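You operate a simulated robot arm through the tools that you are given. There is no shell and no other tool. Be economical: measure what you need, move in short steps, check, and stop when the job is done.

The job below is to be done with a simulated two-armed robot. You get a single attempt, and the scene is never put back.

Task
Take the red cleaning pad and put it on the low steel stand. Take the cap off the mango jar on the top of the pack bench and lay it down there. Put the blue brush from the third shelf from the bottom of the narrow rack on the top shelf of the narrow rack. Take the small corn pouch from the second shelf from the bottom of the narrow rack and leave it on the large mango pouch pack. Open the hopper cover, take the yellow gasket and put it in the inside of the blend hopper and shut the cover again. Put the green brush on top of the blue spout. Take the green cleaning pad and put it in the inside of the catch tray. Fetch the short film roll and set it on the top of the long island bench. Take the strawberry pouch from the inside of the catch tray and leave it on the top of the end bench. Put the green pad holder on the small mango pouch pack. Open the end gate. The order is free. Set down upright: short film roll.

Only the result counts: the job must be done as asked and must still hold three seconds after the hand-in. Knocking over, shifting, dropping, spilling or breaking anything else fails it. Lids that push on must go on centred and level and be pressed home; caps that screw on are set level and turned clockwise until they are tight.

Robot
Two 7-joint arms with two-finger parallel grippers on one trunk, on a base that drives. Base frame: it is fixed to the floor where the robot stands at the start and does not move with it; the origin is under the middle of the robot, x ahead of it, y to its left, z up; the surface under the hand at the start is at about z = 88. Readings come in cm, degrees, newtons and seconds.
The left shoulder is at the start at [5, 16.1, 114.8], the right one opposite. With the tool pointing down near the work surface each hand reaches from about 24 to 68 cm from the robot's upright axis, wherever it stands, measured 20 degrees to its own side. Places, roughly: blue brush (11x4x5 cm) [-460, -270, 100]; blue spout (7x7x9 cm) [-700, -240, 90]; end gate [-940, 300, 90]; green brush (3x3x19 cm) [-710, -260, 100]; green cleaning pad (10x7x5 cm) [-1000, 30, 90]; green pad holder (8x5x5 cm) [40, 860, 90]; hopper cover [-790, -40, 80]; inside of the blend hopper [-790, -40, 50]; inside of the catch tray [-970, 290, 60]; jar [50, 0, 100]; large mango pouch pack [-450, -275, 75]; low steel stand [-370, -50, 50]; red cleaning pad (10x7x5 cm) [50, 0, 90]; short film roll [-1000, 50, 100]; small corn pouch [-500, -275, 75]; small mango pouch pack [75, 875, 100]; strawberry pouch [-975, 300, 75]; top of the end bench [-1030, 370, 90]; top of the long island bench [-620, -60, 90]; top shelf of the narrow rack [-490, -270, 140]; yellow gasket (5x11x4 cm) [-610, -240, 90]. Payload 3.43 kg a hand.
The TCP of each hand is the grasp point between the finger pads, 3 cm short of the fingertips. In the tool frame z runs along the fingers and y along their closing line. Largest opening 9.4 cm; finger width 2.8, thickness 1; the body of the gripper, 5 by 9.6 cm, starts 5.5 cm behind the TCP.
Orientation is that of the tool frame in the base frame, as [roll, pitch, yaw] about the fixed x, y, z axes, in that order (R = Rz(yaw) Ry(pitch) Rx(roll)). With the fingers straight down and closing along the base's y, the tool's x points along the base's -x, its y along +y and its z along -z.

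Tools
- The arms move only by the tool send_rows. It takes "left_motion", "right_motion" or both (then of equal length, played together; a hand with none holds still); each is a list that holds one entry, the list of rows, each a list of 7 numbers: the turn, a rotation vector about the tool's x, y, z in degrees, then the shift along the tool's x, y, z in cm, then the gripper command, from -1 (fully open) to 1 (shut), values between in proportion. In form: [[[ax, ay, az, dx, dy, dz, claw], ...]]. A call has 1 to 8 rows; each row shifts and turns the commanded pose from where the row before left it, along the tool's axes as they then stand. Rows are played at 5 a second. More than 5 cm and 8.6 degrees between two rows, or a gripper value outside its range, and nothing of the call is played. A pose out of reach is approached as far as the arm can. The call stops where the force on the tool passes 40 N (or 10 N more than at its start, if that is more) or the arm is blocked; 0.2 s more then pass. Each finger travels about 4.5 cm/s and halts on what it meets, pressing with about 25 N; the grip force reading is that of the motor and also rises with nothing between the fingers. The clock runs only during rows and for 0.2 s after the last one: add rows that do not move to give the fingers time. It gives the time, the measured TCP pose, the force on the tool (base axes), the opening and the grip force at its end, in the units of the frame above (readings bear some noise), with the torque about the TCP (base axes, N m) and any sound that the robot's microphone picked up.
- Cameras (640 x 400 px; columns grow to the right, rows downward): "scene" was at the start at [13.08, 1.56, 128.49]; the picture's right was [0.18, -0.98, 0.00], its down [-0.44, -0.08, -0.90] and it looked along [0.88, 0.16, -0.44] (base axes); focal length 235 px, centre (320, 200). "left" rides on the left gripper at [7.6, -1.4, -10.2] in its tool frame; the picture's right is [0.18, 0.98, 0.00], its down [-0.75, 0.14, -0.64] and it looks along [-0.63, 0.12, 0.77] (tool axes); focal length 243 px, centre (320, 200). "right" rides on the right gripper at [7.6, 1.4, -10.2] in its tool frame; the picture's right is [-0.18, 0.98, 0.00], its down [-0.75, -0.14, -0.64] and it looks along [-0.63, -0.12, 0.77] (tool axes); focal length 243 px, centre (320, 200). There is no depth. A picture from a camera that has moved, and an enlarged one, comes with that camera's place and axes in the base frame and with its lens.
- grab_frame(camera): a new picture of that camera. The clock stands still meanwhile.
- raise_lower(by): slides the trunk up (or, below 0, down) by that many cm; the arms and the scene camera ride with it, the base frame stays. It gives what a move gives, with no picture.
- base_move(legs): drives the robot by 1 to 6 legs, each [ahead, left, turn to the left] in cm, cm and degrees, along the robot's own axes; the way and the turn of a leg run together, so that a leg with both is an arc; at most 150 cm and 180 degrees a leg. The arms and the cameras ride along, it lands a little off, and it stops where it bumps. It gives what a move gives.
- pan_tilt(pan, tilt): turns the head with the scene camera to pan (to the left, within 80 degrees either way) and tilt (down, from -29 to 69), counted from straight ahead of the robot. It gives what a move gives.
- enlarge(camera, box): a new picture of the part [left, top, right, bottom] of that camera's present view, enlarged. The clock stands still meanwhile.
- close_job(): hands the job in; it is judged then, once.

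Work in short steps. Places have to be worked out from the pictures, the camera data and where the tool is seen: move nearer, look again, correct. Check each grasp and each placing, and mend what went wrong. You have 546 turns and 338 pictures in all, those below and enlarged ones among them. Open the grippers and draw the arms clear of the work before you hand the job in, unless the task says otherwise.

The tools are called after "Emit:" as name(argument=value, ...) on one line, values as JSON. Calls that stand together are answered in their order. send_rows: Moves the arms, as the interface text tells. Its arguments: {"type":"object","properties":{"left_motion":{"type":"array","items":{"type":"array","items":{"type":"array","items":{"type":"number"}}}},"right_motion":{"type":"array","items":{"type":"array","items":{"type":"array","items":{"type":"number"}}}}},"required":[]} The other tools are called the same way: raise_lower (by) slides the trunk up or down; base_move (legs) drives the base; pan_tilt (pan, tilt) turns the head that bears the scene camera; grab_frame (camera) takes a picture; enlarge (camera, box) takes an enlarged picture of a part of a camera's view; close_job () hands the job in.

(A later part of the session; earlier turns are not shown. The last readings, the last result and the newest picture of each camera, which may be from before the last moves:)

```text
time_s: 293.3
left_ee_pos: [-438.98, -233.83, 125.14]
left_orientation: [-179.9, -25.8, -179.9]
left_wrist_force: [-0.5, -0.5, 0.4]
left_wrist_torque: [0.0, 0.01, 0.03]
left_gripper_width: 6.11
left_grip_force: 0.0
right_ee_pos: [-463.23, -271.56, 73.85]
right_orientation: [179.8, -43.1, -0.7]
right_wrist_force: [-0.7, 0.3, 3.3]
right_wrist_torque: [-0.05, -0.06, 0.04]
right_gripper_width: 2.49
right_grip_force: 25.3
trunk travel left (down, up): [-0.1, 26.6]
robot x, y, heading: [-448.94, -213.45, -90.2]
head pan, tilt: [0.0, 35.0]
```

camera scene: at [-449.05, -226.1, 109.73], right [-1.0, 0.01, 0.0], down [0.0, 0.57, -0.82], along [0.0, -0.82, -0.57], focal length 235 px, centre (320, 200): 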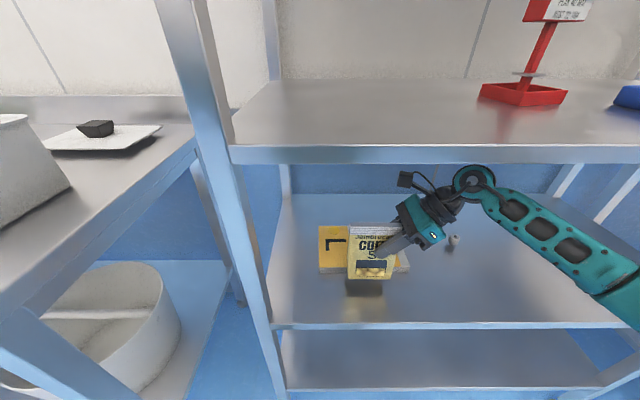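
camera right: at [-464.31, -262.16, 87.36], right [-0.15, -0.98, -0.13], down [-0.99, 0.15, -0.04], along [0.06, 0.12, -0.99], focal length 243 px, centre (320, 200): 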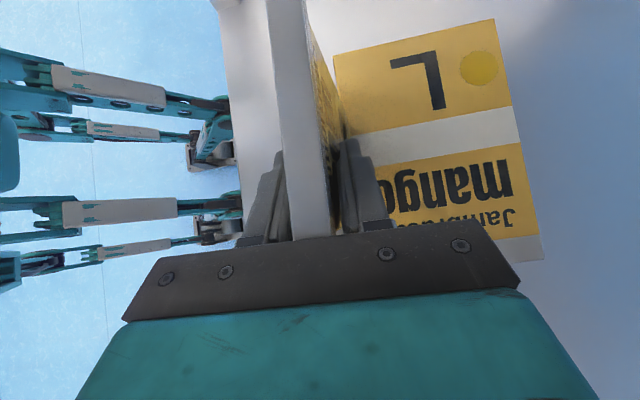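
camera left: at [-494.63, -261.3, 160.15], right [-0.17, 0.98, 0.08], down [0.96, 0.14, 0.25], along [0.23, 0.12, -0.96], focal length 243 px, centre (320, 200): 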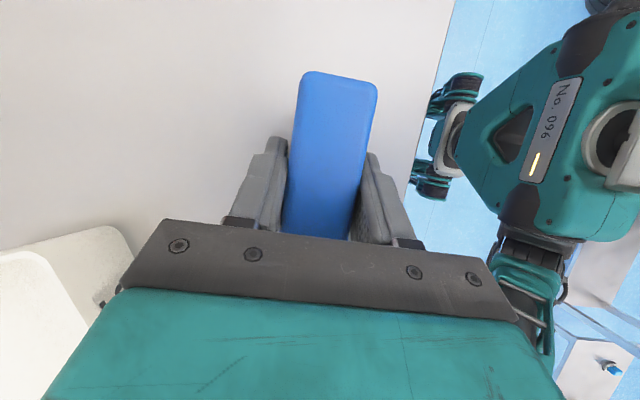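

Contact. A hair more, then open and slide off sideways (-x).

Emit:
send_rows(right_motion=[[[0, 0, 0, -0.08, 0, 0.08, 0.9], [0, 0, 0, 0, 0, 0, 0.2], [0, 0, 0, 0, 0, 0, -0.4], [0, 0, 0, 0, 0, 0, -0.4], [0, 0, 0, -1.46, 0, -1.36, -0.4], [0, 0, 0, -2.2, 0, -2.05, -0.4], [0, 0, 0, -2.2, 0, -2.05, -0.4], [0, 0, 0, 0, 0, 0, -0.4]]])

Emit:
enlarge(camera="scene", box=[300, 160, 500, 310])

```text
time_s: 295.1
left_ee_pos: [-439.01, -233.98, 125.08]
left_orientation: [-179.9, -25.8, -179.9]
left_wrist_force: [0.2, -0.5, -0.9]
left_wrist_torque: [0.03, -0.03, 0.01]
left_gripper_width: 6.09
left_grip_force: 0.1
right_ee_pos: [-471.26, -271.23, 73.66]
right_orientation: [180.0, -43.0, -0.7]
right_wrist_force: [1.0, 0.2, -0.2]
right_wrist_torque: [0.04, -0.01, 0.01]
right_gripper_width: 6.57
right_grip_force: 0.0
trunk travel left (down, up): [-0.1, 26.6]
robot x, y, heading: [-449.17, -213.19, -90.2]
head pan, tilt: [0.0, 35.0]
```

```text
2.67 times, centred on (400, 235) of scene
camera zoom: at [-449.05, -226.09, 109.73], right [-1.0, 0.0, 0.0], down [0.0, 0.57, -0.82], along [0.0, -0.82, -0.57], focal length 626 px, centre (107, 107)
```

zoom: 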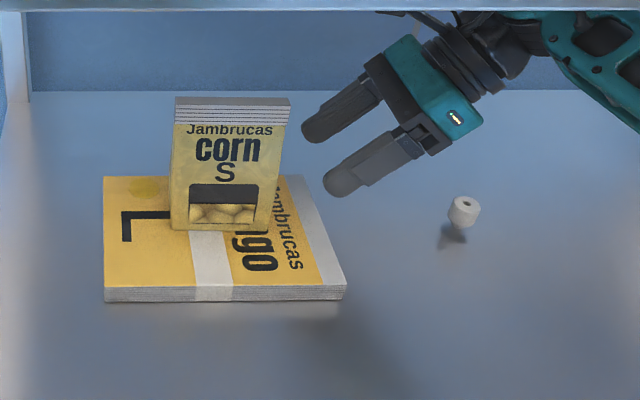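

Pouch stands on the pack. I withdraw the hand, back off and restore both hands to neutral.

Emit:
send_rows(right_motion=[[[0, 0, 0, 0, -4.5, 0, -0.4], [0, 0, 0, 0, -4.5, 0, -0.4], [0, 0, 0, 0, -4.5, 0, -0.4], [0, 0, 0, 0, -4.5, 0, -0.4], [0, 0, 0, 0, -4.5, 0, -0.4], [0, 0, 0, 0, -4.5, 0, -0.4], [0, 0, 0, 0, -4.5, 0, -0.4]]])

Emit:
base_move(legs=[[-45, -5, 0]])

Emit:
raise_lower(by=17.5)

Emit:
send_rows(right_motion=[[[0, -8.6, 0, 2, 0, -2, -1], [0, -8.6, 0, 2, 0, -2, -1], [0, -8.6, 0, 0, 0, -3, -1], [0, -8.6, 0, 0, 3, -3, -1], [0, -8.6, 0, 0, 3, -3, -1], [0, 0, -8.6, 0, 0, 0, -1], [0, 0, -8.6, 0, 0, 0, -1], [0, 0, -8.6, 0, 0, 0, -1]]], left_motion=[[[0, -8.6, 0, 0, 0, 0, -1], [0, -8.6, 0, 0, 0, 0, -1], [0, -8.6, 0, 0, 0, 0, -1], [0, 0, 8.6, 0, 0, 0, -1], [0, 0, 8.6, 0, 0, 0, -1], [0, 0, 8.6, 0, 0, 0, -1], [0, 0, 8.6, 0, 0, 0, -1], [0, 0, 8.6, 0, 0, 0, -1]]])

Emit:
send_rows(right_motion=[[[0, 0, -8.6, 0, 0, 0, -1], [0, 0, -8.6, 0, 0, 0, -1], [0, 0, -8.6, 0, 0, 0, -1], [0, 0, -8.6, 0, 0, 0, -1], [0, 0, -8.6, 0, 0, 0, -1], [0, 0, -8.6, 0, 0, 0, -1], [0, 0, -8.6, 0, 0, 0, -1], [0, 0, -4, 0, 0, 0, -1]]], left_motion=[[[0, 0, 8.6, 0, 0, 0, -1], [0, 0, 8.6, 0, 0, 0, -1], [0, 0, 8.6, 0, 0, 0, -1], [0, 0, 8.6, 0, 0, 0, -1], [0, 0, 8.6, 0, 0, 0, -1], [0, 0, 4, 0, 0, 0, -1], [0, 0, 0, 0, 0, 0, -1], [0, 0, 0, 0, 0, 0, -1]]])

```text
time_s: 296.7
left_ee_pos: [-438.92, -233.96, 125.21]
left_orientation: [-179.9, -25.8, -179.9]
left_wrist_force: [-0.5, -0.2, -0.2]
left_wrist_torque: [0.02, -0.03, 0.03]
left_gripper_width: 6.12
left_grip_force: 0.1
right_ee_pos: [-470.57, -239.68, 73.94]
right_orientation: [179.9, -43.2, -0.7]
right_wrist_force: [0.5, 0.5, -1.6]
right_wrist_torque: [0.0, 0.02, 0.0]
right_gripper_width: 6.56
right_grip_force: 0.1
trunk travel left (down, up): [-0.1, 26.6]
robot x, y, heading: [-448.9, -213.02, -90.3]
head pan, tilt: [0.0, 35.0]
```

```text
time_s: 299.4
left_ee_pos: [-443.77, -188.91, 125.12]
left_orientation: [179.9, -25.8, -180.0]
left_wrist_force: [0.1, 0.3, 0.0]
left_wrist_torque: [-0.03, -0.01, 0.02]
left_gripper_width: 6.12
left_grip_force: 0.1
right_ee_pos: [-475.56, -194.66, 74.2]
right_orientation: [179.9, -43.0, -0.7]
right_wrist_force: [-0.3, 0.7, -0.2]
right_wrist_torque: [0.01, 0.01, -0.01]
right_gripper_width: 6.6
right_grip_force: 0.0
trunk travel left (down, up): [-0.1, 26.6]
robot x, y, heading: [-453.46, -168.35, -90.0]
head pan, tilt: [0.0, 35.0]
```

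```text
time_s: 301.4
left_ee_pos: [-443.84, -188.88, 142.66]
left_orientation: [-179.9, -25.8, -179.9]
left_wrist_force: [0.8, -0.7, -0.1]
left_wrist_torque: [0.02, -0.01, 0.02]
left_gripper_width: 6.09
left_grip_force: 0.1
right_ee_pos: [-475.4, -194.65, 91.56]
right_orientation: [179.9, -43.0, -0.7]
right_wrist_force: [-0.5, -1.2, 0.2]
right_wrist_torque: [-0.02, -0.01, 0.0]
right_gripper_width: 6.6
right_grip_force: 0.1
trunk travel left (down, up): [-17.6, 9.1]
robot x, y, heading: [-453.67, -168.37, -90.3]
head pan, tilt: [0.0, 35.0]
```

```text
time_s: 303.2
left_ee_pos: [-443.71, -189.12, 142.59]
left_orientation: [-171.7, -8.5, 136.6]
left_wrist_force: [4.8, -4.0, 1.2]
left_wrist_torque: [0.05, 0.16, 0.37]
left_gripper_width: 9.4
left_grip_force: 0.0
left hand out of reach, approached as far as the arm can: row 2, 3
right_ee_pos: [-477.66, -200.68, 105.51]
right_orientation: [180.0, 0.0, 25.2]
right_wrist_force: [0.5, 0.3, 0.5]
right_wrist_torque: [-0.01, -0.04, -0.01]
right_gripper_width: 9.4
right_grip_force: 0.1
trunk travel left (down, up): [-17.6, 9.1]
robot x, y, heading: [-453.82, -168.51, -90.4]
head pan, tilt: [0.0, 35.0]
```

```text
time_s: 304.2
left_ee_pos: [-443.34, -189.45, 142.51]
left_orientation: [-169.0, -2.6, 105.9]
left_wrist_force: [15.4, 1.3, -11.3]
left_wrist_torque: [0.01, -0.65, 0.0]
left_gripper_width: 8.46
left_grip_force: 0.0
right_ee_pos: [-477.54, -200.66, 105.58]
right_orientation: [179.9, 0.0, 57.4]
right_wrist_force: [0.9, 0.4, -0.6]
right_wrist_torque: [0.01, 0.0, 0.0]
right_gripper_width: 9.42
right_grip_force: 0.1
trunk travel left (down, up): [-17.6, 9.1]
robot x, y, heading: [-453.73, -167.98, -90.1]
head pan, tilt: [0.0, 35.0]
stopped in row 4 (left hand): the force on the tool passed its limit at 44 N (the readings are from after the stop); the commanded pose is now the measured one
```

The left hand, being high and close, touched the head. I move it forward, outward and down.

Emit:
send_rows(left_motion=[[[0, 0, 0, -1, 1.5, 1, -1], [0, 0, 0, -3, 2, 2, -1], [0, 0, 0, -3.5, 1, 3, -1], [0, 0, 0, -3.5, 1, 3, -1], [0, 0, 0, 0, 0, 4, -1], [0, 0, 0, 0, 0, 4, -1], [0, 0, 0, 0, 0, 4, -1], [0, 0, 0, 0, 0, 4, -1]]])

Emit:
grab_frame(camera="scene")

```text
time_s: 306.0
left_ee_pos: [-440.23, -198.75, 116.6]
left_orientation: [-168.6, -2.5, 106.0]
left_wrist_force: [0.6, 0.4, 0.5]
left_wrist_torque: [0.02, 0.02, 0.0]
left_gripper_width: 9.4
left_grip_force: 0.0
right_ee_pos: [-477.63, -200.64, 105.63]
right_orientation: [-180.0, -0.1, 57.4]
right_wrist_force: [-0.2, -0.6, 0.0]
right_wrist_torque: [0.01, -0.02, -0.03]
right_gripper_width: 9.38
right_grip_force: 0.0
trunk travel left (down, up): [-17.6, 9.1]
robot x, y, heading: [-453.25, -168.32, -90.5]
head pan, tilt: [0.0, 35.0]
```

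```text
236 pictures are left
camera scene: at [-453.81, -181.14, 127.23], right [-1.0, 0.01, 0.0], down [0.0, 0.57, -0.82], along [0.0, -0.82, -0.57], focal length 235 px, centre (320, 200)
```

scene: 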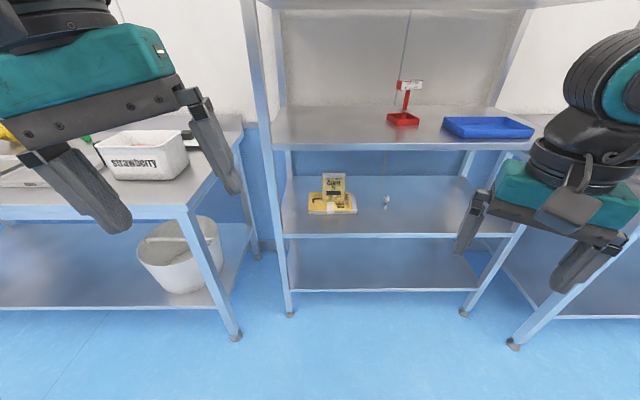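

All fine. I straighten both wrists to neutral.

Emit:
send_rows(left_motion=[[[-3.8, -0.8, 5.4, 0, 0, 0, -1], [-3.8, -0.8, 5.4, 0, 0, 0, -1], [-3.8, -0.8, 5.4, 0, 0, 0, -1], [0, 0, 0, 0, 0, 0, -1]]], right_motion=[[[0, 0, -8, 0, 0, 0, -1], [0, 0, -8, 0, 0, 0, -1], [0, 0, -8, 0, 0, 0, -1], [0, 0, -8, 0, 0, 0, -1]]])

Emit:
base_move(legs=[[40, 0, -90], [90, 0, 0], [0, 0, 90]])

```text
time_s: 307.0
left_ee_pos: [-440.43, -198.83, 116.51]
left_orientation: [-179.9, 1.4, 89.8]
left_wrist_force: [0.1, -0.1, -0.3]
left_wrist_torque: [-0.03, 0.0, 0.01]
left_gripper_width: 9.37
left_grip_force: 0.0
right_ee_pos: [-477.53, -200.71, 105.57]
right_orientation: [180.0, -0.1, 89.6]
right_wrist_force: [0.3, 0.7, 0.2]
right_wrist_torque: [0.0, 0.0, -0.02]
right_gripper_width: 9.41
right_grip_force: 0.1
trunk travel left (down, up): [-17.6, 9.1]
robot x, y, heading: [-454.07, -168.5, -90.3]
head pan, tilt: [0.0, 35.0]
```

```text
time_s: 319.5
left_ee_pos: [-562.07, -219.55, 116.5]
left_orientation: [-179.9, 1.4, 84.3]
left_wrist_force: [1.1, 0.4, 0.1]
left_wrist_torque: [0.0, -0.01, 0.01]
left_gripper_width: 9.39
left_grip_force: 0.1
right_ee_pos: [-599.16, -217.95, 105.63]
right_orientation: [180.0, 0.0, 83.7]
right_wrist_force: [-0.6, 0.4, 1.0]
right_wrist_torque: [-0.02, 0.02, 0.02]
right_gripper_width: 9.41
right_grip_force: 0.1
trunk travel left (down, up): [-17.6, 9.1]
robot x, y, heading: [-572.41, -187.55, -95.5]
head pan, tilt: [0.0, 35.0]
cut short: leg 1
```

Leg 1 was cut short by a bump; I check the rack and surroundings for any disturbance.

Emit:
pan_tilt(pan=60, tilt=20)

Emit:
grab_frame(camera="scene")

Emit:
pan_tilt(pan=-10, tilt=25)

Emit:
grab_frame(camera="scene")

```text
time_s: 320.8
left_ee_pos: [-562.05, -219.57, 116.4]
left_orientation: [-179.9, 1.6, 84.4]
left_wrist_force: [0.0, -0.8, 0.5]
left_wrist_torque: [-0.01, 0.03, -0.02]
left_gripper_width: 9.37
left_grip_force: 0.0
right_ee_pos: [-599.18, -217.7, 105.56]
right_orientation: [-179.9, 0.0, 83.8]
right_wrist_force: [0.3, -0.5, 0.9]
right_wrist_torque: [0.02, 0.0, 0.01]
right_gripper_width: 9.4
right_grip_force: 0.1
trunk travel left (down, up): [-17.6, 9.1]
robot x, y, heading: [-572.11, -188.0, -95.9]
head pan, tilt: [60.0, 20.0]
```

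```text
235 pictures are left
camera scene: at [-565.2, -197.35, 129.61], right [-0.59, -0.81, 0.0], down [-0.28, 0.2, -0.94], along [0.76, -0.55, -0.34], focal length 235 px, centre (320, 200)
```

scene: 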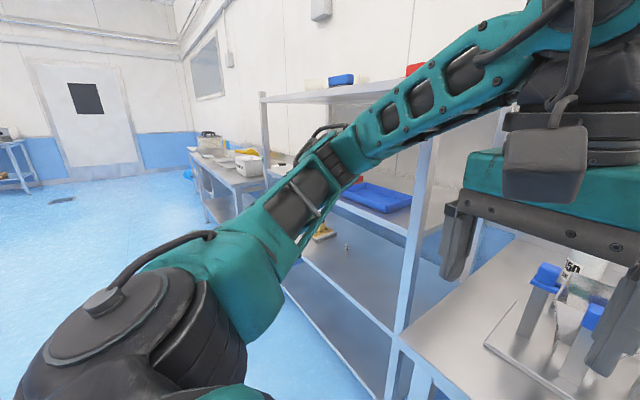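

```text
time_s: 322.2
left_ee_pos: [-562.02, -219.53, 116.49]
left_orientation: [-179.9, 1.4, 84.3]
left_wrist_force: [0.1, 0.5, 0.3]
left_wrist_torque: [0.0, 0.0, -0.02]
left_gripper_width: 9.39
left_grip_force: 0.1
right_ee_pos: [-599.08, -217.82, 105.53]
right_orientation: [-179.9, 0.0, 83.8]
right_wrist_force: [0.5, -0.5, 0.1]
right_wrist_torque: [-0.02, -0.03, 0.0]
right_gripper_width: 9.38
right_grip_force: 0.1
trunk travel left (down, up): [-17.6, 9.1]
robot x, y, heading: [-572.43, -187.88, -95.8]
head pan, tilt: [-10.0, 25.0]
```

```text
234 pictures are left
camera scene: at [-575.26, -200.75, 128.8], right [-0.96, 0.27, 0.0], down [0.12, 0.41, -0.91], along [-0.25, -0.87, -0.42], focal length 235 px, centre (320, 200)
```

scene: 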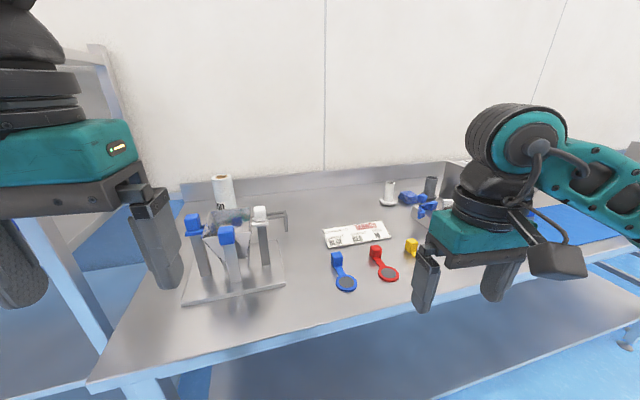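

The rack's contents look in place; I'll verify the pouch with a zoom, then proceed.

Emit:
pan_tilt(pan=60, tilt=20)

Emit:
enlarge(camera="scene", box=[250, 60, 410, 260])

```text
time_s: 323.6
left_ee_pos: [-562.08, -219.5, 116.45]
left_orientation: [-180.0, 1.6, 84.3]
left_wrist_force: [-0.6, -0.5, -0.3]
left_wrist_torque: [0.01, -0.03, 0.0]
left_gripper_width: 9.38
left_grip_force: 0.1
right_ee_pos: [-599.06, -217.8, 105.57]
right_orientation: [-180.0, 0.0, 83.8]
right_wrist_force: [0.5, -1.3, 0.0]
right_wrist_torque: [-0.03, -0.01, -0.01]
right_gripper_width: 9.4
right_grip_force: 0.0
trunk travel left (down, up): [-17.6, 9.1]
robot x, y, heading: [-572.5, -187.83, -96.0]
head pan, tilt: [60.0, 20.0]
```

```text
2.00 times, centred on (330, 160) of scene
camera zoom: at [-565.2, -197.35, 129.61], right [-0.59, -0.81, 0.0], down [-0.28, 0.2, -0.94], along [0.76, -0.55, -0.34], focal length 469 px, centre (300, 280)
```

zoom: 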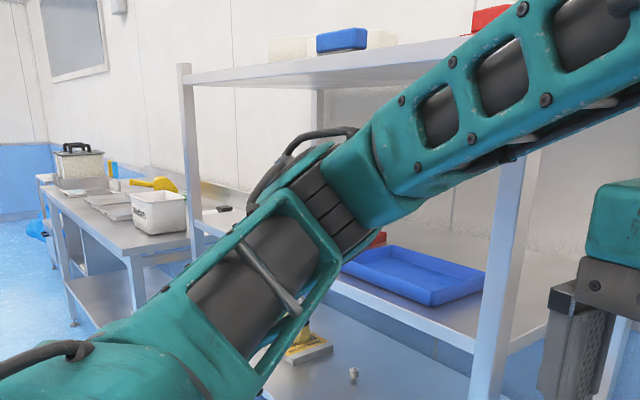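

Pouch still on the pack. I square up and move along the bench to x ≈ -630.

Emit:
base_move(legs=[[0, 0, 5.8], [5, -55, 0]])

Emit:
pan_tilt(pan=0, tilt=30)

Emit:
grab_frame(camera="scene")

```text
time_s: 329.4
left_ee_pos: [-612.09, -223.73, 116.54]
left_orientation: [-179.9, 1.5, 91.2]
left_wrist_force: [-0.2, 0.1, 0.0]
left_wrist_torque: [0.04, -0.01, 0.02]
left_gripper_width: 9.4
left_grip_force: 0.1
right_ee_pos: [-649.16, -226.36, 105.56]
right_orientation: [180.0, -0.1, 90.8]
right_wrist_force: [0.0, 0.8, 0.3]
right_wrist_torque: [-0.01, 0.02, -0.01]
right_gripper_width: 9.39
right_grip_force: 0.0
trunk travel left (down, up): [-17.6, 9.1]
robot x, y, heading: [-625.84, -193.7, -88.8]
head pan, tilt: [60.0, 20.0]
```

```text
time_s: 330.7
left_ee_pos: [-612.06, -223.64, 116.6]
left_orientation: [-179.9, 1.5, 91.4]
left_wrist_force: [1.0, 0.3, 0.0]
left_wrist_torque: [-0.01, 0.0, -0.03]
left_gripper_width: 9.39
left_grip_force: 0.0
right_ee_pos: [-649.22, -226.45, 105.67]
right_orientation: [-180.0, 0.1, 90.8]
right_wrist_force: [-0.5, 0.4, -0.4]
right_wrist_torque: [-0.02, -0.01, -0.03]
right_gripper_width: 9.38
right_grip_force: 0.1
trunk travel left (down, up): [-17.6, 9.1]
robot x, y, heading: [-625.78, -193.49, -88.9]
head pan, tilt: [0.0, 30.0]
```

```text
232 pictures are left
camera scene: at [-625.86, -206.56, 128.01], right [-1.0, -0.02, 0.0], down [-0.01, 0.5, -0.87], along [0.02, -0.87, -0.5], focal length 235 px, centre (320, 200)
```

scene: 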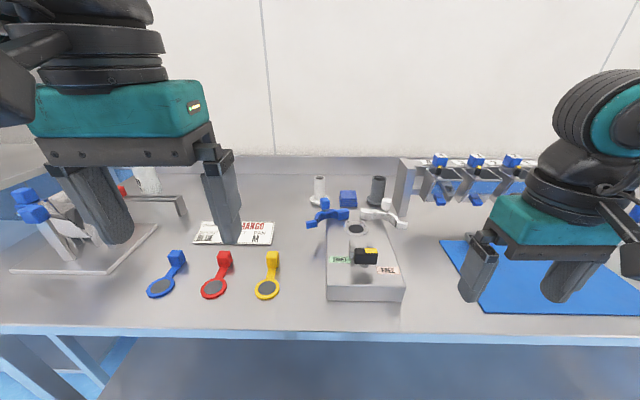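

The yellow gasket is in view at (270, 278). Zoom in.

Emit:
enlarge(camera="scene", box=[180, 220, 420, 330])

```text
2.67 times, centred on (300, 275) of scene
camera zoom: at [-625.86, -206.56, 128.01], right [-1.0, -0.02, 0.0], down [-0.01, 0.5, -0.87], along [0.02, -0.87, -0.5], focal length 626 px, centre (373, 0)
```

zoom: 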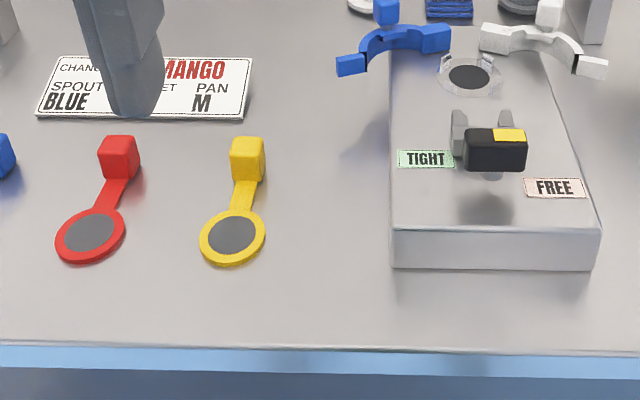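

Yellow block at ≈ [-614.1, -246.2], 2.8 cm wide, top z ≈ 92. Left hand moves over it and down to z = 98.

Emit:
send_rows(left_motion=[[[0, 1.5, 0, -4.5, -0.53, 0, -0.3], [0, 0, 0, -4.5, -0.53, 0, -0.3], [0, 0, 0, -4.5, -0.53, 0, -0.3], [0, 0, 0, -4.5, -0.53, 1, -0.3], [0, 0, 0, -4.5, -0.53, 4, -0.3], [0, 0, 0, 0, 0, 4.5, -0.3], [0, 0, 0, 0, 0, 4.5, -0.3], [0, 0, 0, 0, 0, 4.5, -0.3]]])

Emit:
grab_frame(camera="left")

Emit:
enlarge(camera="scene", box=[180, 200, 420, 330])

```text
refused: row 5 steps farther than a row can; nothing moved
```

```text
230 pictures are left
camera left: at [-613.68, -215.72, 126.61], right [0.98, 0.21, -0.01], down [0.16, -0.73, 0.66], along [0.13, -0.65, -0.75], focal length 243 px, centre (320, 200)
```

left: 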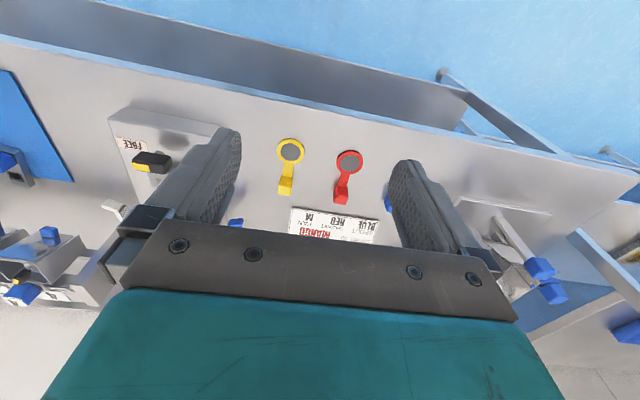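

```text
2.67 times, centred on (300, 265) of scene
camera zoom: at [-625.86, -206.56, 128.01], right [-1.0, -0.02, 0.0], down [-0.01, 0.5, -0.87], along [0.02, -0.87, -0.5], focal length 626 px, centre (373, 27)
```

zoom: 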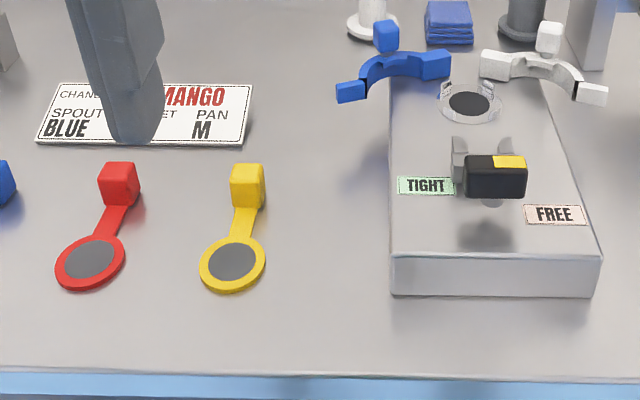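

The left camera confirms [-614.3, -245.8]. Re-sending within the step limit.

Emit:
send_rows(left_motion=[[[0, 1.5, 0, -4.5, -0.53, 0, -0.3], [0, 0, 0, -4.5, -0.53, 0, -0.3], [0, 0, 0, -4.5, -0.53, 0, -0.3], [0, 0, 0, -4.5, -0.53, 1, -0.3], [0, 0, 0, -4.3, -0.53, 2, -0.3], [0, 0, 0, 0, 0, 5, -0.3], [0, 0, 0, 0, 0, 5, -0.3], [0, 0, 0, 0, 0, 5, -0.3]]])

Emit:
grab_frame(camera="left")

Emit:
enlarge(camera="scene", box=[180, 200, 420, 330])

```text
time_s: 332.5
left_ee_pos: [-614.02, -246.58, 98.85]
left_orientation: [-179.9, 0.0, 91.3]
left_wrist_force: [0.3, -0.1, -0.6]
left_wrist_torque: [0.01, 0.0, 0.0]
left_gripper_width: 6.12
left_grip_force: 0.0
right_ee_pos: [-649.18, -226.41, 105.66]
right_orientation: [-180.0, 0.0, 90.8]
right_wrist_force: [0.5, -0.2, -0.8]
right_wrist_torque: [-0.01, -0.01, 0.02]
right_gripper_width: 9.41
right_grip_force: 0.1
trunk travel left (down, up): [-17.6, 9.1]
robot x, y, heading: [-625.75, -193.63, -89.0]
head pan, tilt: [0.0, 30.0]
```

```text
228 pictures are left
camera left: at [-615.55, -238.78, 109.14], right [0.98, 0.21, 0.0], down [0.16, -0.75, 0.64], along [0.13, -0.63, -0.77], focal length 243 px, centre (320, 200)
```

left: 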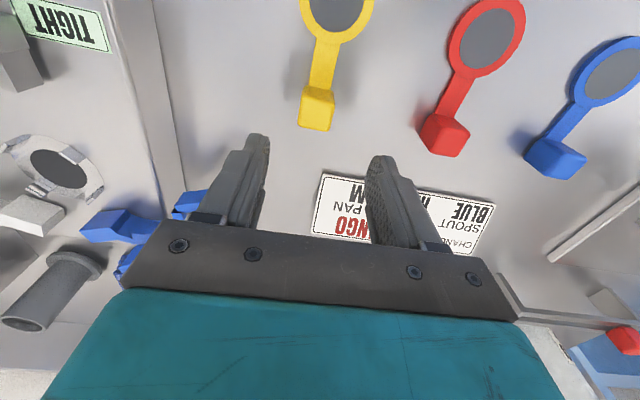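

```text
2.67 times, centred on (300, 265) of scene
camera zoom: at [-625.85, -206.59, 128.01], right [-1.0, -0.02, 0.0], down [-0.01, 0.5, -0.87], along [0.02, -0.87, -0.5], focal length 626 px, centre (373, 27)
```

zoom: 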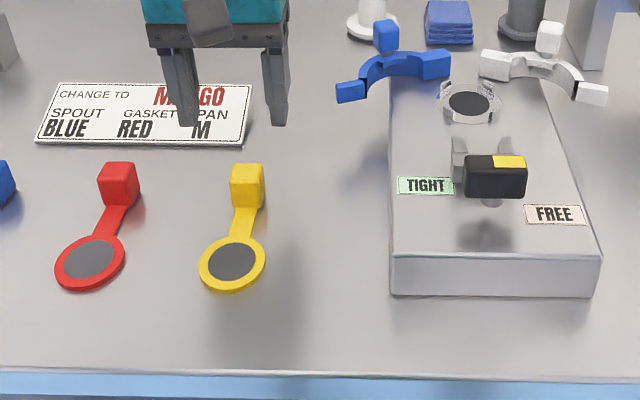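

Block at [-614.4, -245.4]. I correct and descend to grip.

Emit:
send_rows(left_motion=[[[0, 0, 0, 1.2, -0.4, 2, -0.3], [0, 0, 0, 0, 0, 4, -0.3], [0, 0, 0, 0, 0, 1.6, -0.3], [0, 0, 0, 0, 0, 0, 0.3], [0, 0, 0, 0, 0, 0, 0.9], [0, 0, 0, 0, 0, 0, 0.9]]])

Emit:
grab_frame(camera="left")

```text
time_s: 333.9
left_ee_pos: [-614.71, -245.01, 91.23]
left_orientation: [-179.9, 0.0, 91.3]
left_wrist_force: [-0.1, -0.2, 0.3]
left_wrist_torque: [-0.02, -0.01, -0.02]
left_gripper_width: 2.93
left_grip_force: 25.1
right_ee_pos: [-649.16, -226.37, 105.71]
right_orientation: [179.9, 0.0, 90.8]
right_wrist_force: [0.4, 0.3, -0.5]
right_wrist_torque: [-0.02, -0.01, -0.01]
right_gripper_width: 9.4
right_grip_force: 0.0
trunk travel left (down, up): [-17.6, 9.1]
robot x, y, heading: [-626.01, -193.52, -88.9]
head pan, tilt: [0.0, 30.0]
```

```text
226 pictures are left
camera left: at [-616.27, -237.32, 101.55], right [0.98, 0.21, 0.0], down [0.16, -0.75, 0.64], along [0.13, -0.63, -0.77], focal length 243 px, centre (320, 200)
```

left: 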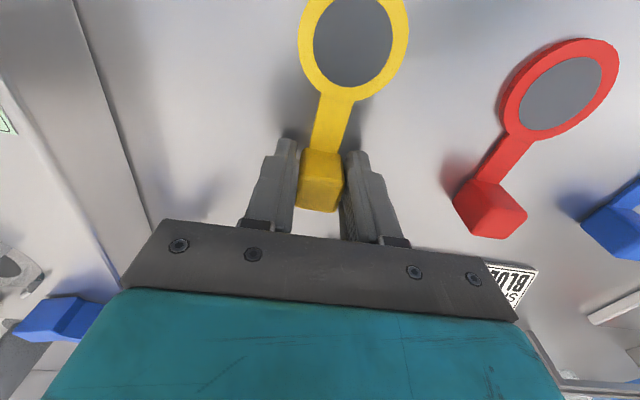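

Gripped (2.9 cm). Lift and draw back; then look along the bench to the right for the spout and the green brush.

Emit:
send_rows(left_motion=[[[0, 0, 0, 0, 0, -4, 0.9], [0, 0, 0, 0, 0, -4.5, 0.9], [0, 0, 0, 0, 0, -4.5, 0.9], [0, 0, 0, 0, 0, -4.5, 0.9], [0, 0, 0, 4, 2, -2, 0.9], [0, 0, 0, 4, 2, 0, 0.9]]])

Emit:
base_move(legs=[[-10, -65, 0]])

Emit:
pan_tilt(pan=-10, tilt=25)

Emit:
grab_frame(camera="scene")

```text
time_s: 335.3
left_ee_pos: [-611.06, -236.48, 110.73]
left_orientation: [-179.8, 0.0, 91.3]
left_wrist_force: [0.6, 0.3, -0.5]
left_wrist_torque: [0.01, 0.07, 0.0]
left_gripper_width: 2.94
left_grip_force: 25.0
right_ee_pos: [-649.12, -226.47, 105.65]
right_orientation: [179.9, 0.0, 90.8]
right_wrist_force: [0.1, -0.2, 0.2]
right_wrist_torque: [0.01, -0.04, 0.01]
right_gripper_width: 9.4
right_grip_force: 0.0
trunk travel left (down, up): [-17.6, 9.1]
robot x, y, heading: [-626.15, -193.36, -88.8]
head pan, tilt: [0.0, 30.0]
```

```text
time_s: 341.4
left_ee_pos: [-675.6, -227.82, 110.59]
left_orientation: [-179.9, -0.1, 90.5]
left_wrist_force: [0.1, 0.1, -1.2]
left_wrist_torque: [-0.02, 0.01, 0.01]
left_gripper_width: 2.9
left_grip_force: 24.8
right_ee_pos: [-713.48, -217.07, 105.73]
right_orientation: [-180.0, -0.1, 90.0]
right_wrist_force: [-0.1, -0.4, 1.0]
right_wrist_torque: [-0.02, 0.0, 0.02]
right_gripper_width: 9.4
right_grip_force: 0.1
trunk travel left (down, up): [-17.6, 9.1]
robot x, y, heading: [-690.42, -184.68, -89.8]
head pan, tilt: [0.0, 30.0]
```

```text
time_s: 342.1
left_ee_pos: [-675.63, -227.81, 110.73]
left_orientation: [-179.9, 0.0, 90.4]
left_wrist_force: [0.1, -0.5, -0.7]
left_wrist_torque: [-0.04, 0.0, 0.01]
left_gripper_width: 2.93
left_grip_force: 25.0
right_ee_pos: [-713.37, -217.18, 105.63]
right_orientation: [-180.0, -0.1, 90.0]
right_wrist_force: [0.4, 0.5, 0.2]
right_wrist_torque: [0.0, -0.04, 0.01]
right_gripper_width: 9.37
right_grip_force: 0.0
trunk travel left (down, up): [-17.6, 9.1]
robot x, y, heading: [-690.36, -184.67, -89.9]
head pan, tilt: [-10.0, 25.0]
```

```text
225 pictures are left
camera scene: at [-691.52, -197.61, 128.8], right [-0.99, 0.17, 0.0], down [0.07, 0.42, -0.91], along [-0.15, -0.89, -0.42], focal length 235 px, centre (320, 200)
```

scene: 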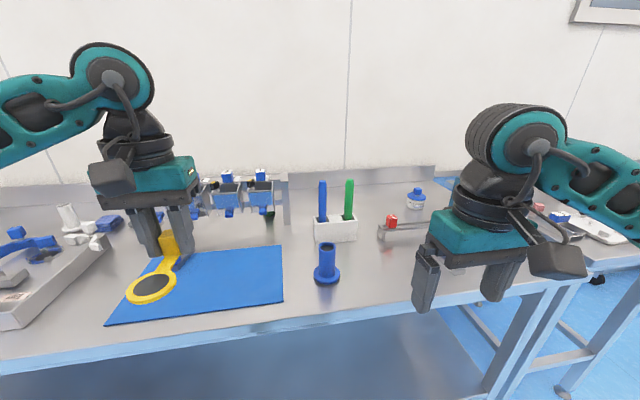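

Found: blue spout at (326, 265), green brush in the white holder at (348, 205). Zoom in.

Emit:
enlarge(camera="scene", box=[285, 165, 405, 295])

```text
3.08 times, centred on (345, 230) of scene
camera zoom: at [-691.52, -197.61, 128.8], right [-0.99, 0.17, 0.0], down [0.07, 0.42, -0.91], along [-0.15, -0.89, -0.42], focal length 722 px, centre (243, 108)
```

zoom: 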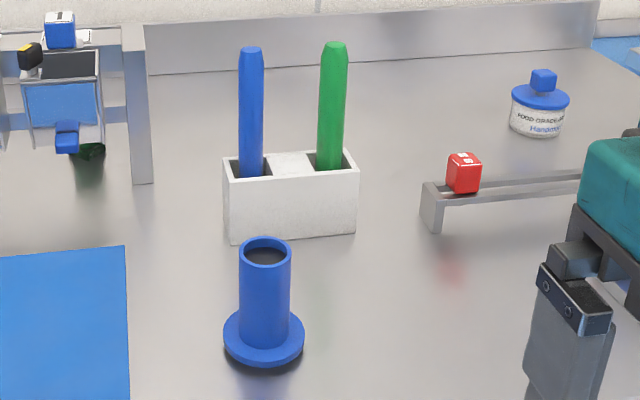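

Spout top ≈ [-700.4, -240, 97]; green brush upright at ≈ [-710.2, -257], top z ≈ 106. I raise the right hand and drive 14 cm forward.

Emit:
send_rows(right_motion=[[[0, 0, 0, 0, 0, -4, -0.4], [0, 0, 0, 0, 0, -4, -0.4]]])

Emit:
base_move(legs=[[14, 0, 0]])

Emit:
grab_frame(camera="right")

Emit:
grab_frame(camera="scene")

```text
time_s: 342.7
left_ee_pos: [-675.65, -227.84, 110.62]
left_orientation: [-179.8, 0.0, 90.5]
left_wrist_force: [0.3, 0.5, -0.4]
left_wrist_torque: [-0.02, -0.05, 0.01]
left_gripper_width: 2.94
left_grip_force: 25.0
right_ee_pos: [-713.15, -216.88, 113.56]
right_orientation: [180.0, 0.0, 90.0]
right_wrist_force: [0.0, 0.1, -0.2]
right_wrist_torque: [0.03, 0.0, -0.03]
right_gripper_width: 6.56
right_grip_force: 0.2
trunk travel left (down, up): [-17.6, 9.1]
robot x, y, heading: [-689.89, -184.63, -89.8]
head pan, tilt: [-10.0, 25.0]
```

```text
time_s: 344.0
left_ee_pos: [-675.13, -241.69, 110.77]
left_orientation: [-179.8, 0.0, 90.8]
left_wrist_force: [-0.9, -0.7, -0.6]
left_wrist_torque: [0.04, 0.02, 0.02]
left_gripper_width: 2.94
left_grip_force: 25.1
right_ee_pos: [-712.89, -231.0, 113.59]
right_orientation: [179.9, 0.0, 90.3]
right_wrist_force: [-0.1, -0.7, -0.5]
right_wrist_torque: [0.02, 0.0, -0.01]
right_gripper_width: 6.59
right_grip_force: 0.0
trunk travel left (down, up): [-17.6, 9.1]
robot x, y, heading: [-689.77, -198.11, -89.2]
head pan, tilt: [-10.0, 25.0]
```

```text
223 pictures are left
camera right: at [-711.53, -223.3, 123.73], right [0.98, -0.18, 0.0], down [-0.14, -0.75, 0.64], along [-0.11, -0.63, -0.77], focal length 243 px, centre (320, 200)
```

right: 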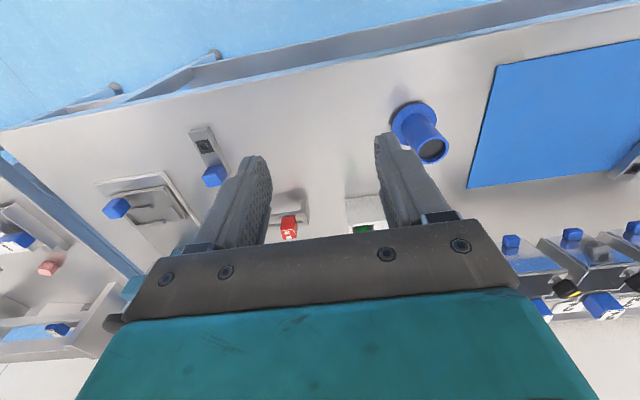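

```text
222 pictures are left
camera scene: at [-691.34, -211.49, 128.79], right [-0.99, 0.16, 0.0], down [0.07, 0.42, -0.91], along [-0.15, -0.89, -0.42], focal length 235 px, centre (320, 200)
```

scene: 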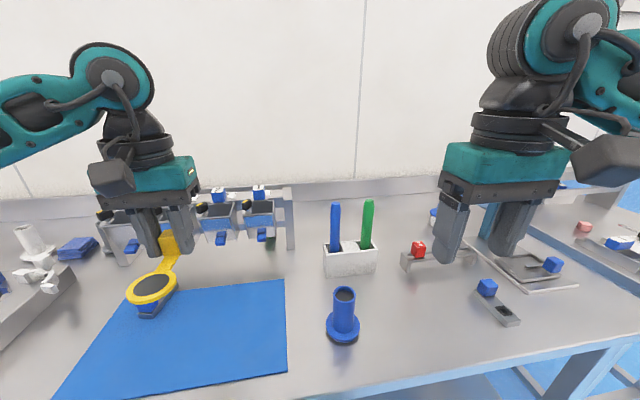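

Look into the spout's opening and at the brush top more closely.

Emit:
enlarge(camera="right", box=[380, 90, 470, 180])

Emit:
enlarge(camera="scene", box=[310, 190, 400, 350])

```text
4.44 times, centred on (425, 135) of right
camera zoom: at [-711.53, -223.3, 123.73], right [0.98, -0.18, 0.0], down [-0.14, -0.75, 0.64], along [-0.11, -0.63, -0.77], focal length 1078 px, centre (-147, 489)
```

zoom: 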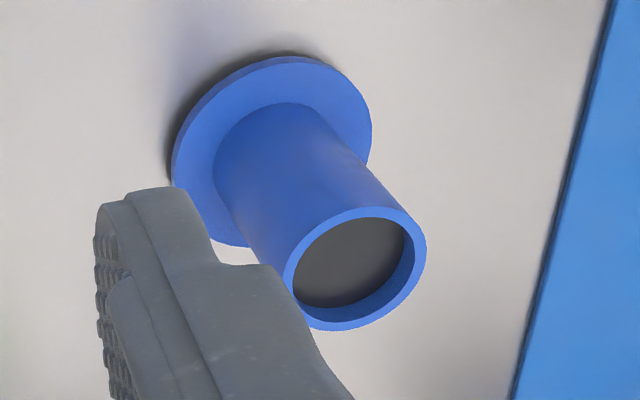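

```text
2.50 times, centred on (355, 270) of scene
camera zoom: at [-691.34, -211.49, 128.79], right [-0.99, 0.16, 0.0], down [0.07, 0.42, -0.91], along [-0.15, -0.89, -0.42], focal length 586 px, centre (232, 25)
```

zoom: 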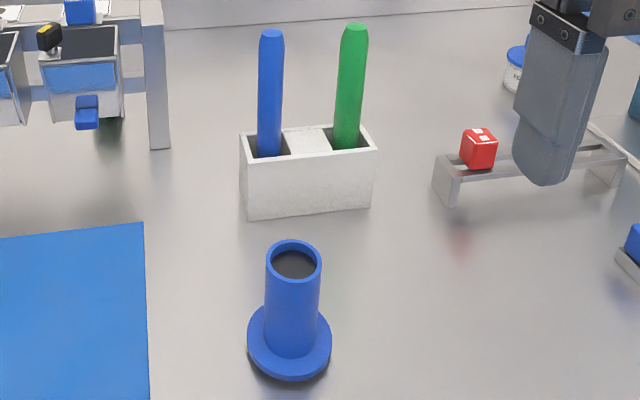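

The spout's top is a shallow recess (inner ≈ 3 cm), so the brush will stand upright in it. I move the right hand over the brush at [-710.2, -256.5].

Emit:
send_rows(right_motion=[[[0, 0, 0, -4.25, 0.45, 0, -0.4], [0, 0, 0, -4.25, 0.45, 0, -0.4], [0, 0, 0, -4.25, 0.45, 0, -0.4], [0, 0, 0, -4.25, 0.45, 0, -0.4], [0, 0, 0, -4.25, 0.45, 0, -0.4], [0, 0, 0, -4.25, 0.45, 0, -0.4], [0, 0, 0, 0, 0, 0, -0.4]]])

Emit:
grab_frame(camera="right")

Emit:
enlarge(camera="scene", box=[290, 130, 430, 300])

```text
time_s: 345.6
left_ee_pos: [-675.28, -241.44, 110.72]
left_orientation: [-179.9, 0.0, 90.9]
left_wrist_force: [0.3, -0.1, -0.8]
left_wrist_torque: [-0.03, -0.04, 0.01]
left_gripper_width: 2.91
left_grip_force: 24.8
right_ee_pos: [-710.04, -256.28, 113.49]
right_orientation: [-179.9, 0.1, 90.6]
right_wrist_force: [0.3, -0.7, 0.8]
right_wrist_torque: [-0.01, -0.02, 0.0]
right_gripper_width: 6.62
right_grip_force: 0.1
trunk travel left (down, up): [-17.6, 9.1]
robot x, y, heading: [-689.88, -198.4, -89.5]
head pan, tilt: [-10.0, 25.0]
```

```text
219 pictures are left
camera right: at [-708.58, -248.65, 123.77], right [0.98, -0.18, 0.0], down [-0.14, -0.75, 0.64], along [-0.11, -0.63, -0.77], focal length 243 px, centre (320, 200)
```

right: 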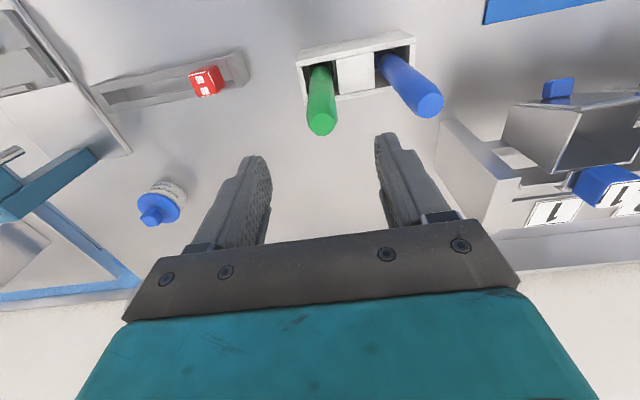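

```text
2.35 times, centred on (360, 215) of scene
camera zoom: at [-691.37, -211.4, 128.81], right [-0.99, 0.16, 0.0], down [0.07, 0.42, -0.91], along [-0.15, -0.89, -0.42], focal length 552 px, centre (226, 165)
```

zoom: 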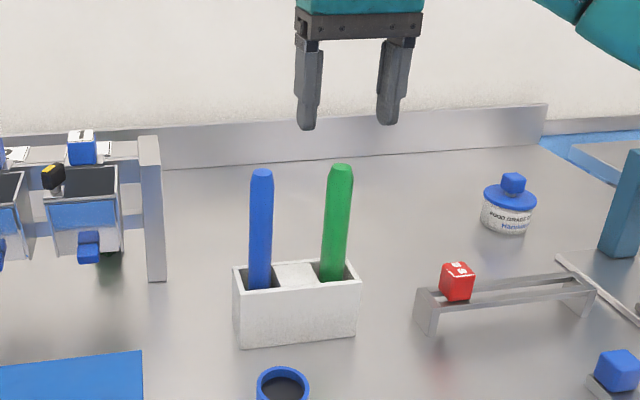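

Brush top measured at [-709.7, -255.5]. I correct, descend to z = 102 and grip.

Emit:
send_rows(right_motion=[[[0, 0, 0, 0.85, 0.3, 1, -0.4], [0, 0, 0, 0, 0, 4, -0.4], [0, 0, 0, 0, 0, 4, -0.4], [0, 0, 0, 0, 0, 2.5, -0.4], [0, 0, 0, 0, 0, 0, 0.2], [0, 0, 0, 0, 0, 0, 0.9], [0, 0, 0, 0, 0, 0, 0.9], [0, 0, 0, 0, 0, 0, 0.9]]])

Emit:
grab_frame(camera="right")

Emit:
enlarge(camera="scene", box=[290, 130, 430, 300])

```text
time_s: 347.4
left_ee_pos: [-675.35, -241.6, 110.65]
left_orientation: [-179.8, 0.0, 90.8]
left_wrist_force: [-0.4, 0.8, -0.6]
left_wrist_torque: [0.0, 0.02, 0.02]
left_gripper_width: 2.92
left_grip_force: 25.0
right_ee_pos: [-709.74, -255.55, 101.92]
right_orientation: [179.9, 0.0, 90.2]
right_wrist_force: [0.0, -0.1, -0.2]
right_wrist_torque: [0.01, -0.04, -0.02]
right_gripper_width: 2.4
right_grip_force: 25.5
trunk travel left (down, up): [-17.6, 9.1]
robot x, y, heading: [-690.01, -198.16, -89.1]
head pan, tilt: [-10.0, 25.0]
```

```text
217 pictures are left
camera right: at [-708.28, -247.88, 112.14], right [0.98, -0.18, 0.0], down [-0.14, -0.75, 0.64], along [-0.11, -0.63, -0.77], focal length 243 px, centre (320, 200)
```

right: 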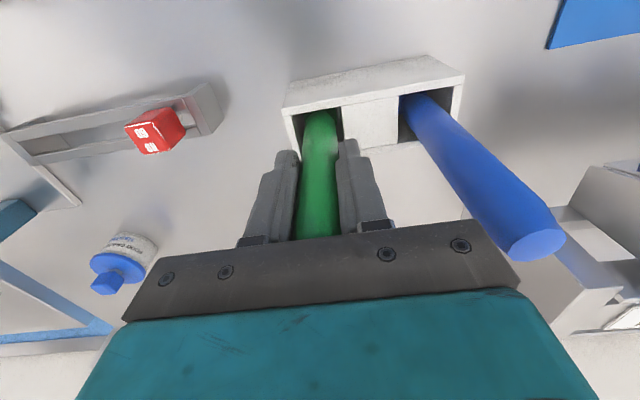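

```text
2.35 times, centred on (360, 215) of scene
camera zoom: at [-691.35, -211.42, 128.8], right [-0.99, 0.16, 0.0], down [0.07, 0.42, -0.91], along [-0.15, -0.89, -0.42], focal length 552 px, centre (226, 165)
```

zoom: 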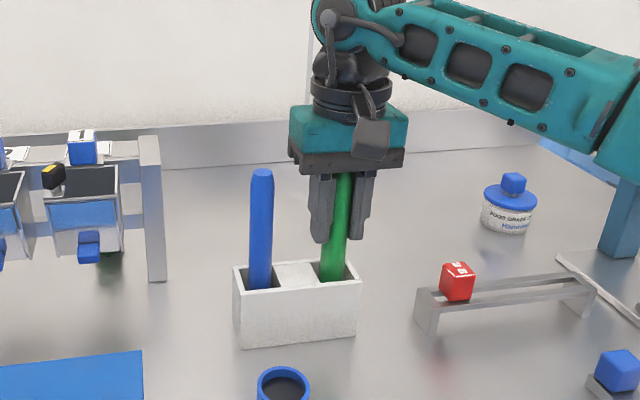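

Gripped. Lift 13 cm straight up and inspect the brush.

Emit:
send_rows(right_motion=[[[0, 0, 0, 0, 0, -2, 0.9], [0, 0, 0, 0, 0, -3, 0.9], [0, 0, 0, 0, 0, -4, 0.9], [0, 0, 0, 0, 0, -4, 0.9], [0, 0, 0, 0, 0, 0, 0.9]]])

Emit:
enlarge(camera="scene", box=[290, 100, 430, 320])

Emit:
grab_frame(camera="right")

```text
time_s: 348.6
left_ee_pos: [-675.25, -241.53, 110.65]
left_orientation: [-179.8, 0.0, 90.8]
left_wrist_force: [0.2, -0.7, -0.9]
left_wrist_torque: [-0.01, 0.01, -0.02]
left_gripper_width: 2.95
left_grip_force: 24.5
right_ee_pos: [-709.69, -255.3, 115.5]
right_orientation: [-180.0, 0.0, 90.4]
right_wrist_force: [-0.5, 0.1, -0.9]
right_wrist_torque: [-0.01, 0.02, 0.0]
right_gripper_width: 2.4
right_grip_force: 24.7
trunk travel left (down, up): [-17.6, 9.1]
robot x, y, heading: [-689.91, -198.05, -89.4]
head pan, tilt: [-10.0, 25.0]
```

```text
1.82 times, centred on (360, 210) of scene
camera zoom: at [-691.36, -211.44, 128.8], right [-0.99, 0.16, 0.0], down [0.07, 0.42, -0.91], along [-0.15, -0.89, -0.42], focal length 427 px, centre (247, 182)
```

zoom: 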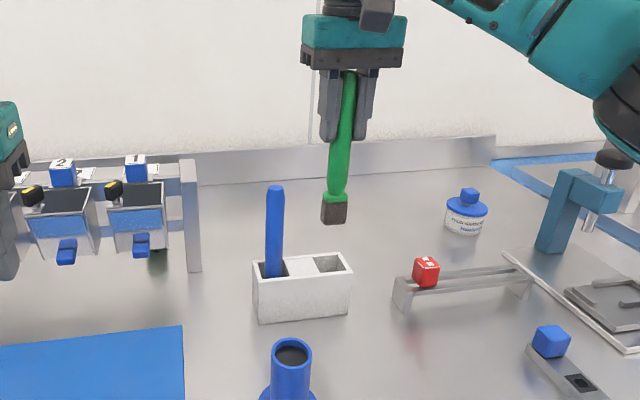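

```text
214 pictures are left
camera right: at [-708.19, -247.68, 125.55], right [0.98, -0.18, 0.0], down [-0.14, -0.75, 0.64], along [-0.11, -0.63, -0.77], focal length 243 px, centre (320, 200)
```

right: 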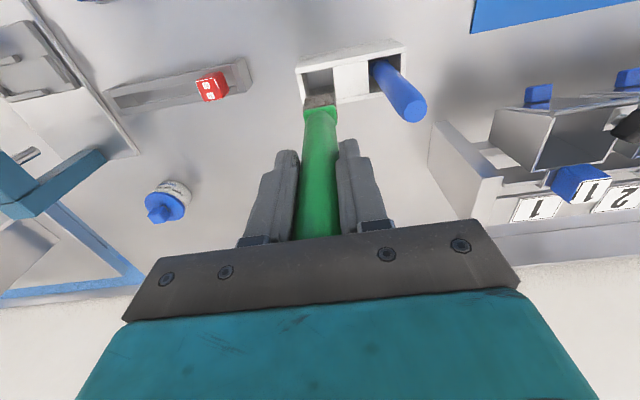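

The brush hangs upright, bottom at z ≈ 101.6. I move first along +y, then +x, to the spout.

Emit:
send_rows(right_motion=[[[0, 0, 0, 3.84, 0, 0, 0.9], [0, 0, 0, 3.84, 0, 0, 0.9], [0, 0, 0, 3.84, 0, 0, 0.9], [0, 0, 0, 3.84, 0, 0, 0.9], [0, 0, 0, 0, 4.6, 0, 0.9], [0, 0, 0, 0, 4.6, 0, 0.9], [0, 0, 0, 0, 0, 0, 0.9]]])

Emit:
grab_frame(camera="right")

Emit:
enlarge(camera="scene", box=[290, 190, 410, 340])

```text
time_s: 350.2
left_ee_pos: [-675.23, -241.53, 110.69]
left_orientation: [-179.9, 0.0, 90.9]
left_wrist_force: [-0.8, 0.3, 0.5]
left_wrist_torque: [0.01, -0.01, 0.02]
left_gripper_width: 2.93
left_grip_force: 25.0
right_ee_pos: [-700.94, -240.44, 115.33]
right_orientation: [179.9, 0.0, 90.3]
right_wrist_force: [-0.6, -0.3, 0.4]
right_wrist_torque: [-0.03, 0.02, 0.01]
right_gripper_width: 2.42
right_grip_force: 24.6
trunk travel left (down, up): [-17.6, 9.1]
robot x, y, heading: [-690.1, -198.45, -89.7]
head pan, tilt: [-10.0, 25.0]
```

```text
213 pictures are left
camera right: at [-699.41, -232.72, 125.56], right [0.98, -0.18, 0.0], down [-0.14, -0.75, 0.64], along [-0.11, -0.63, -0.77], focal length 243 px, centre (320, 200)
```

right: 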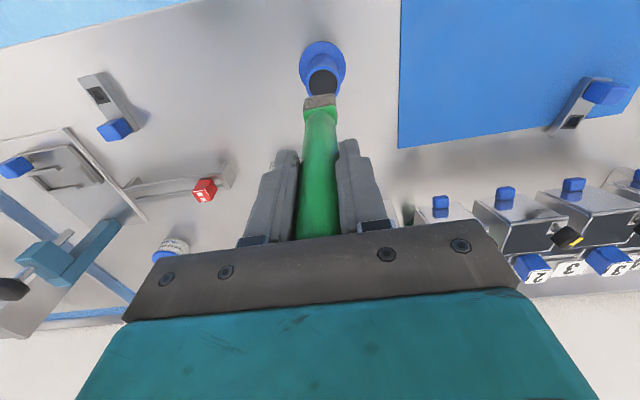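

```text
2.67 times, centred on (350, 265) of scene
camera zoom: at [-691.38, -211.41, 128.8], right [-0.99, 0.16, 0.0], down [0.07, 0.42, -0.91], along [-0.15, -0.89, -0.42], focal length 626 px, centre (240, 27)
```

zoom: 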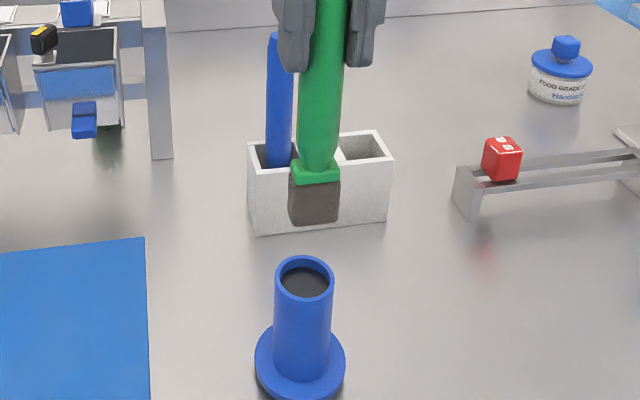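

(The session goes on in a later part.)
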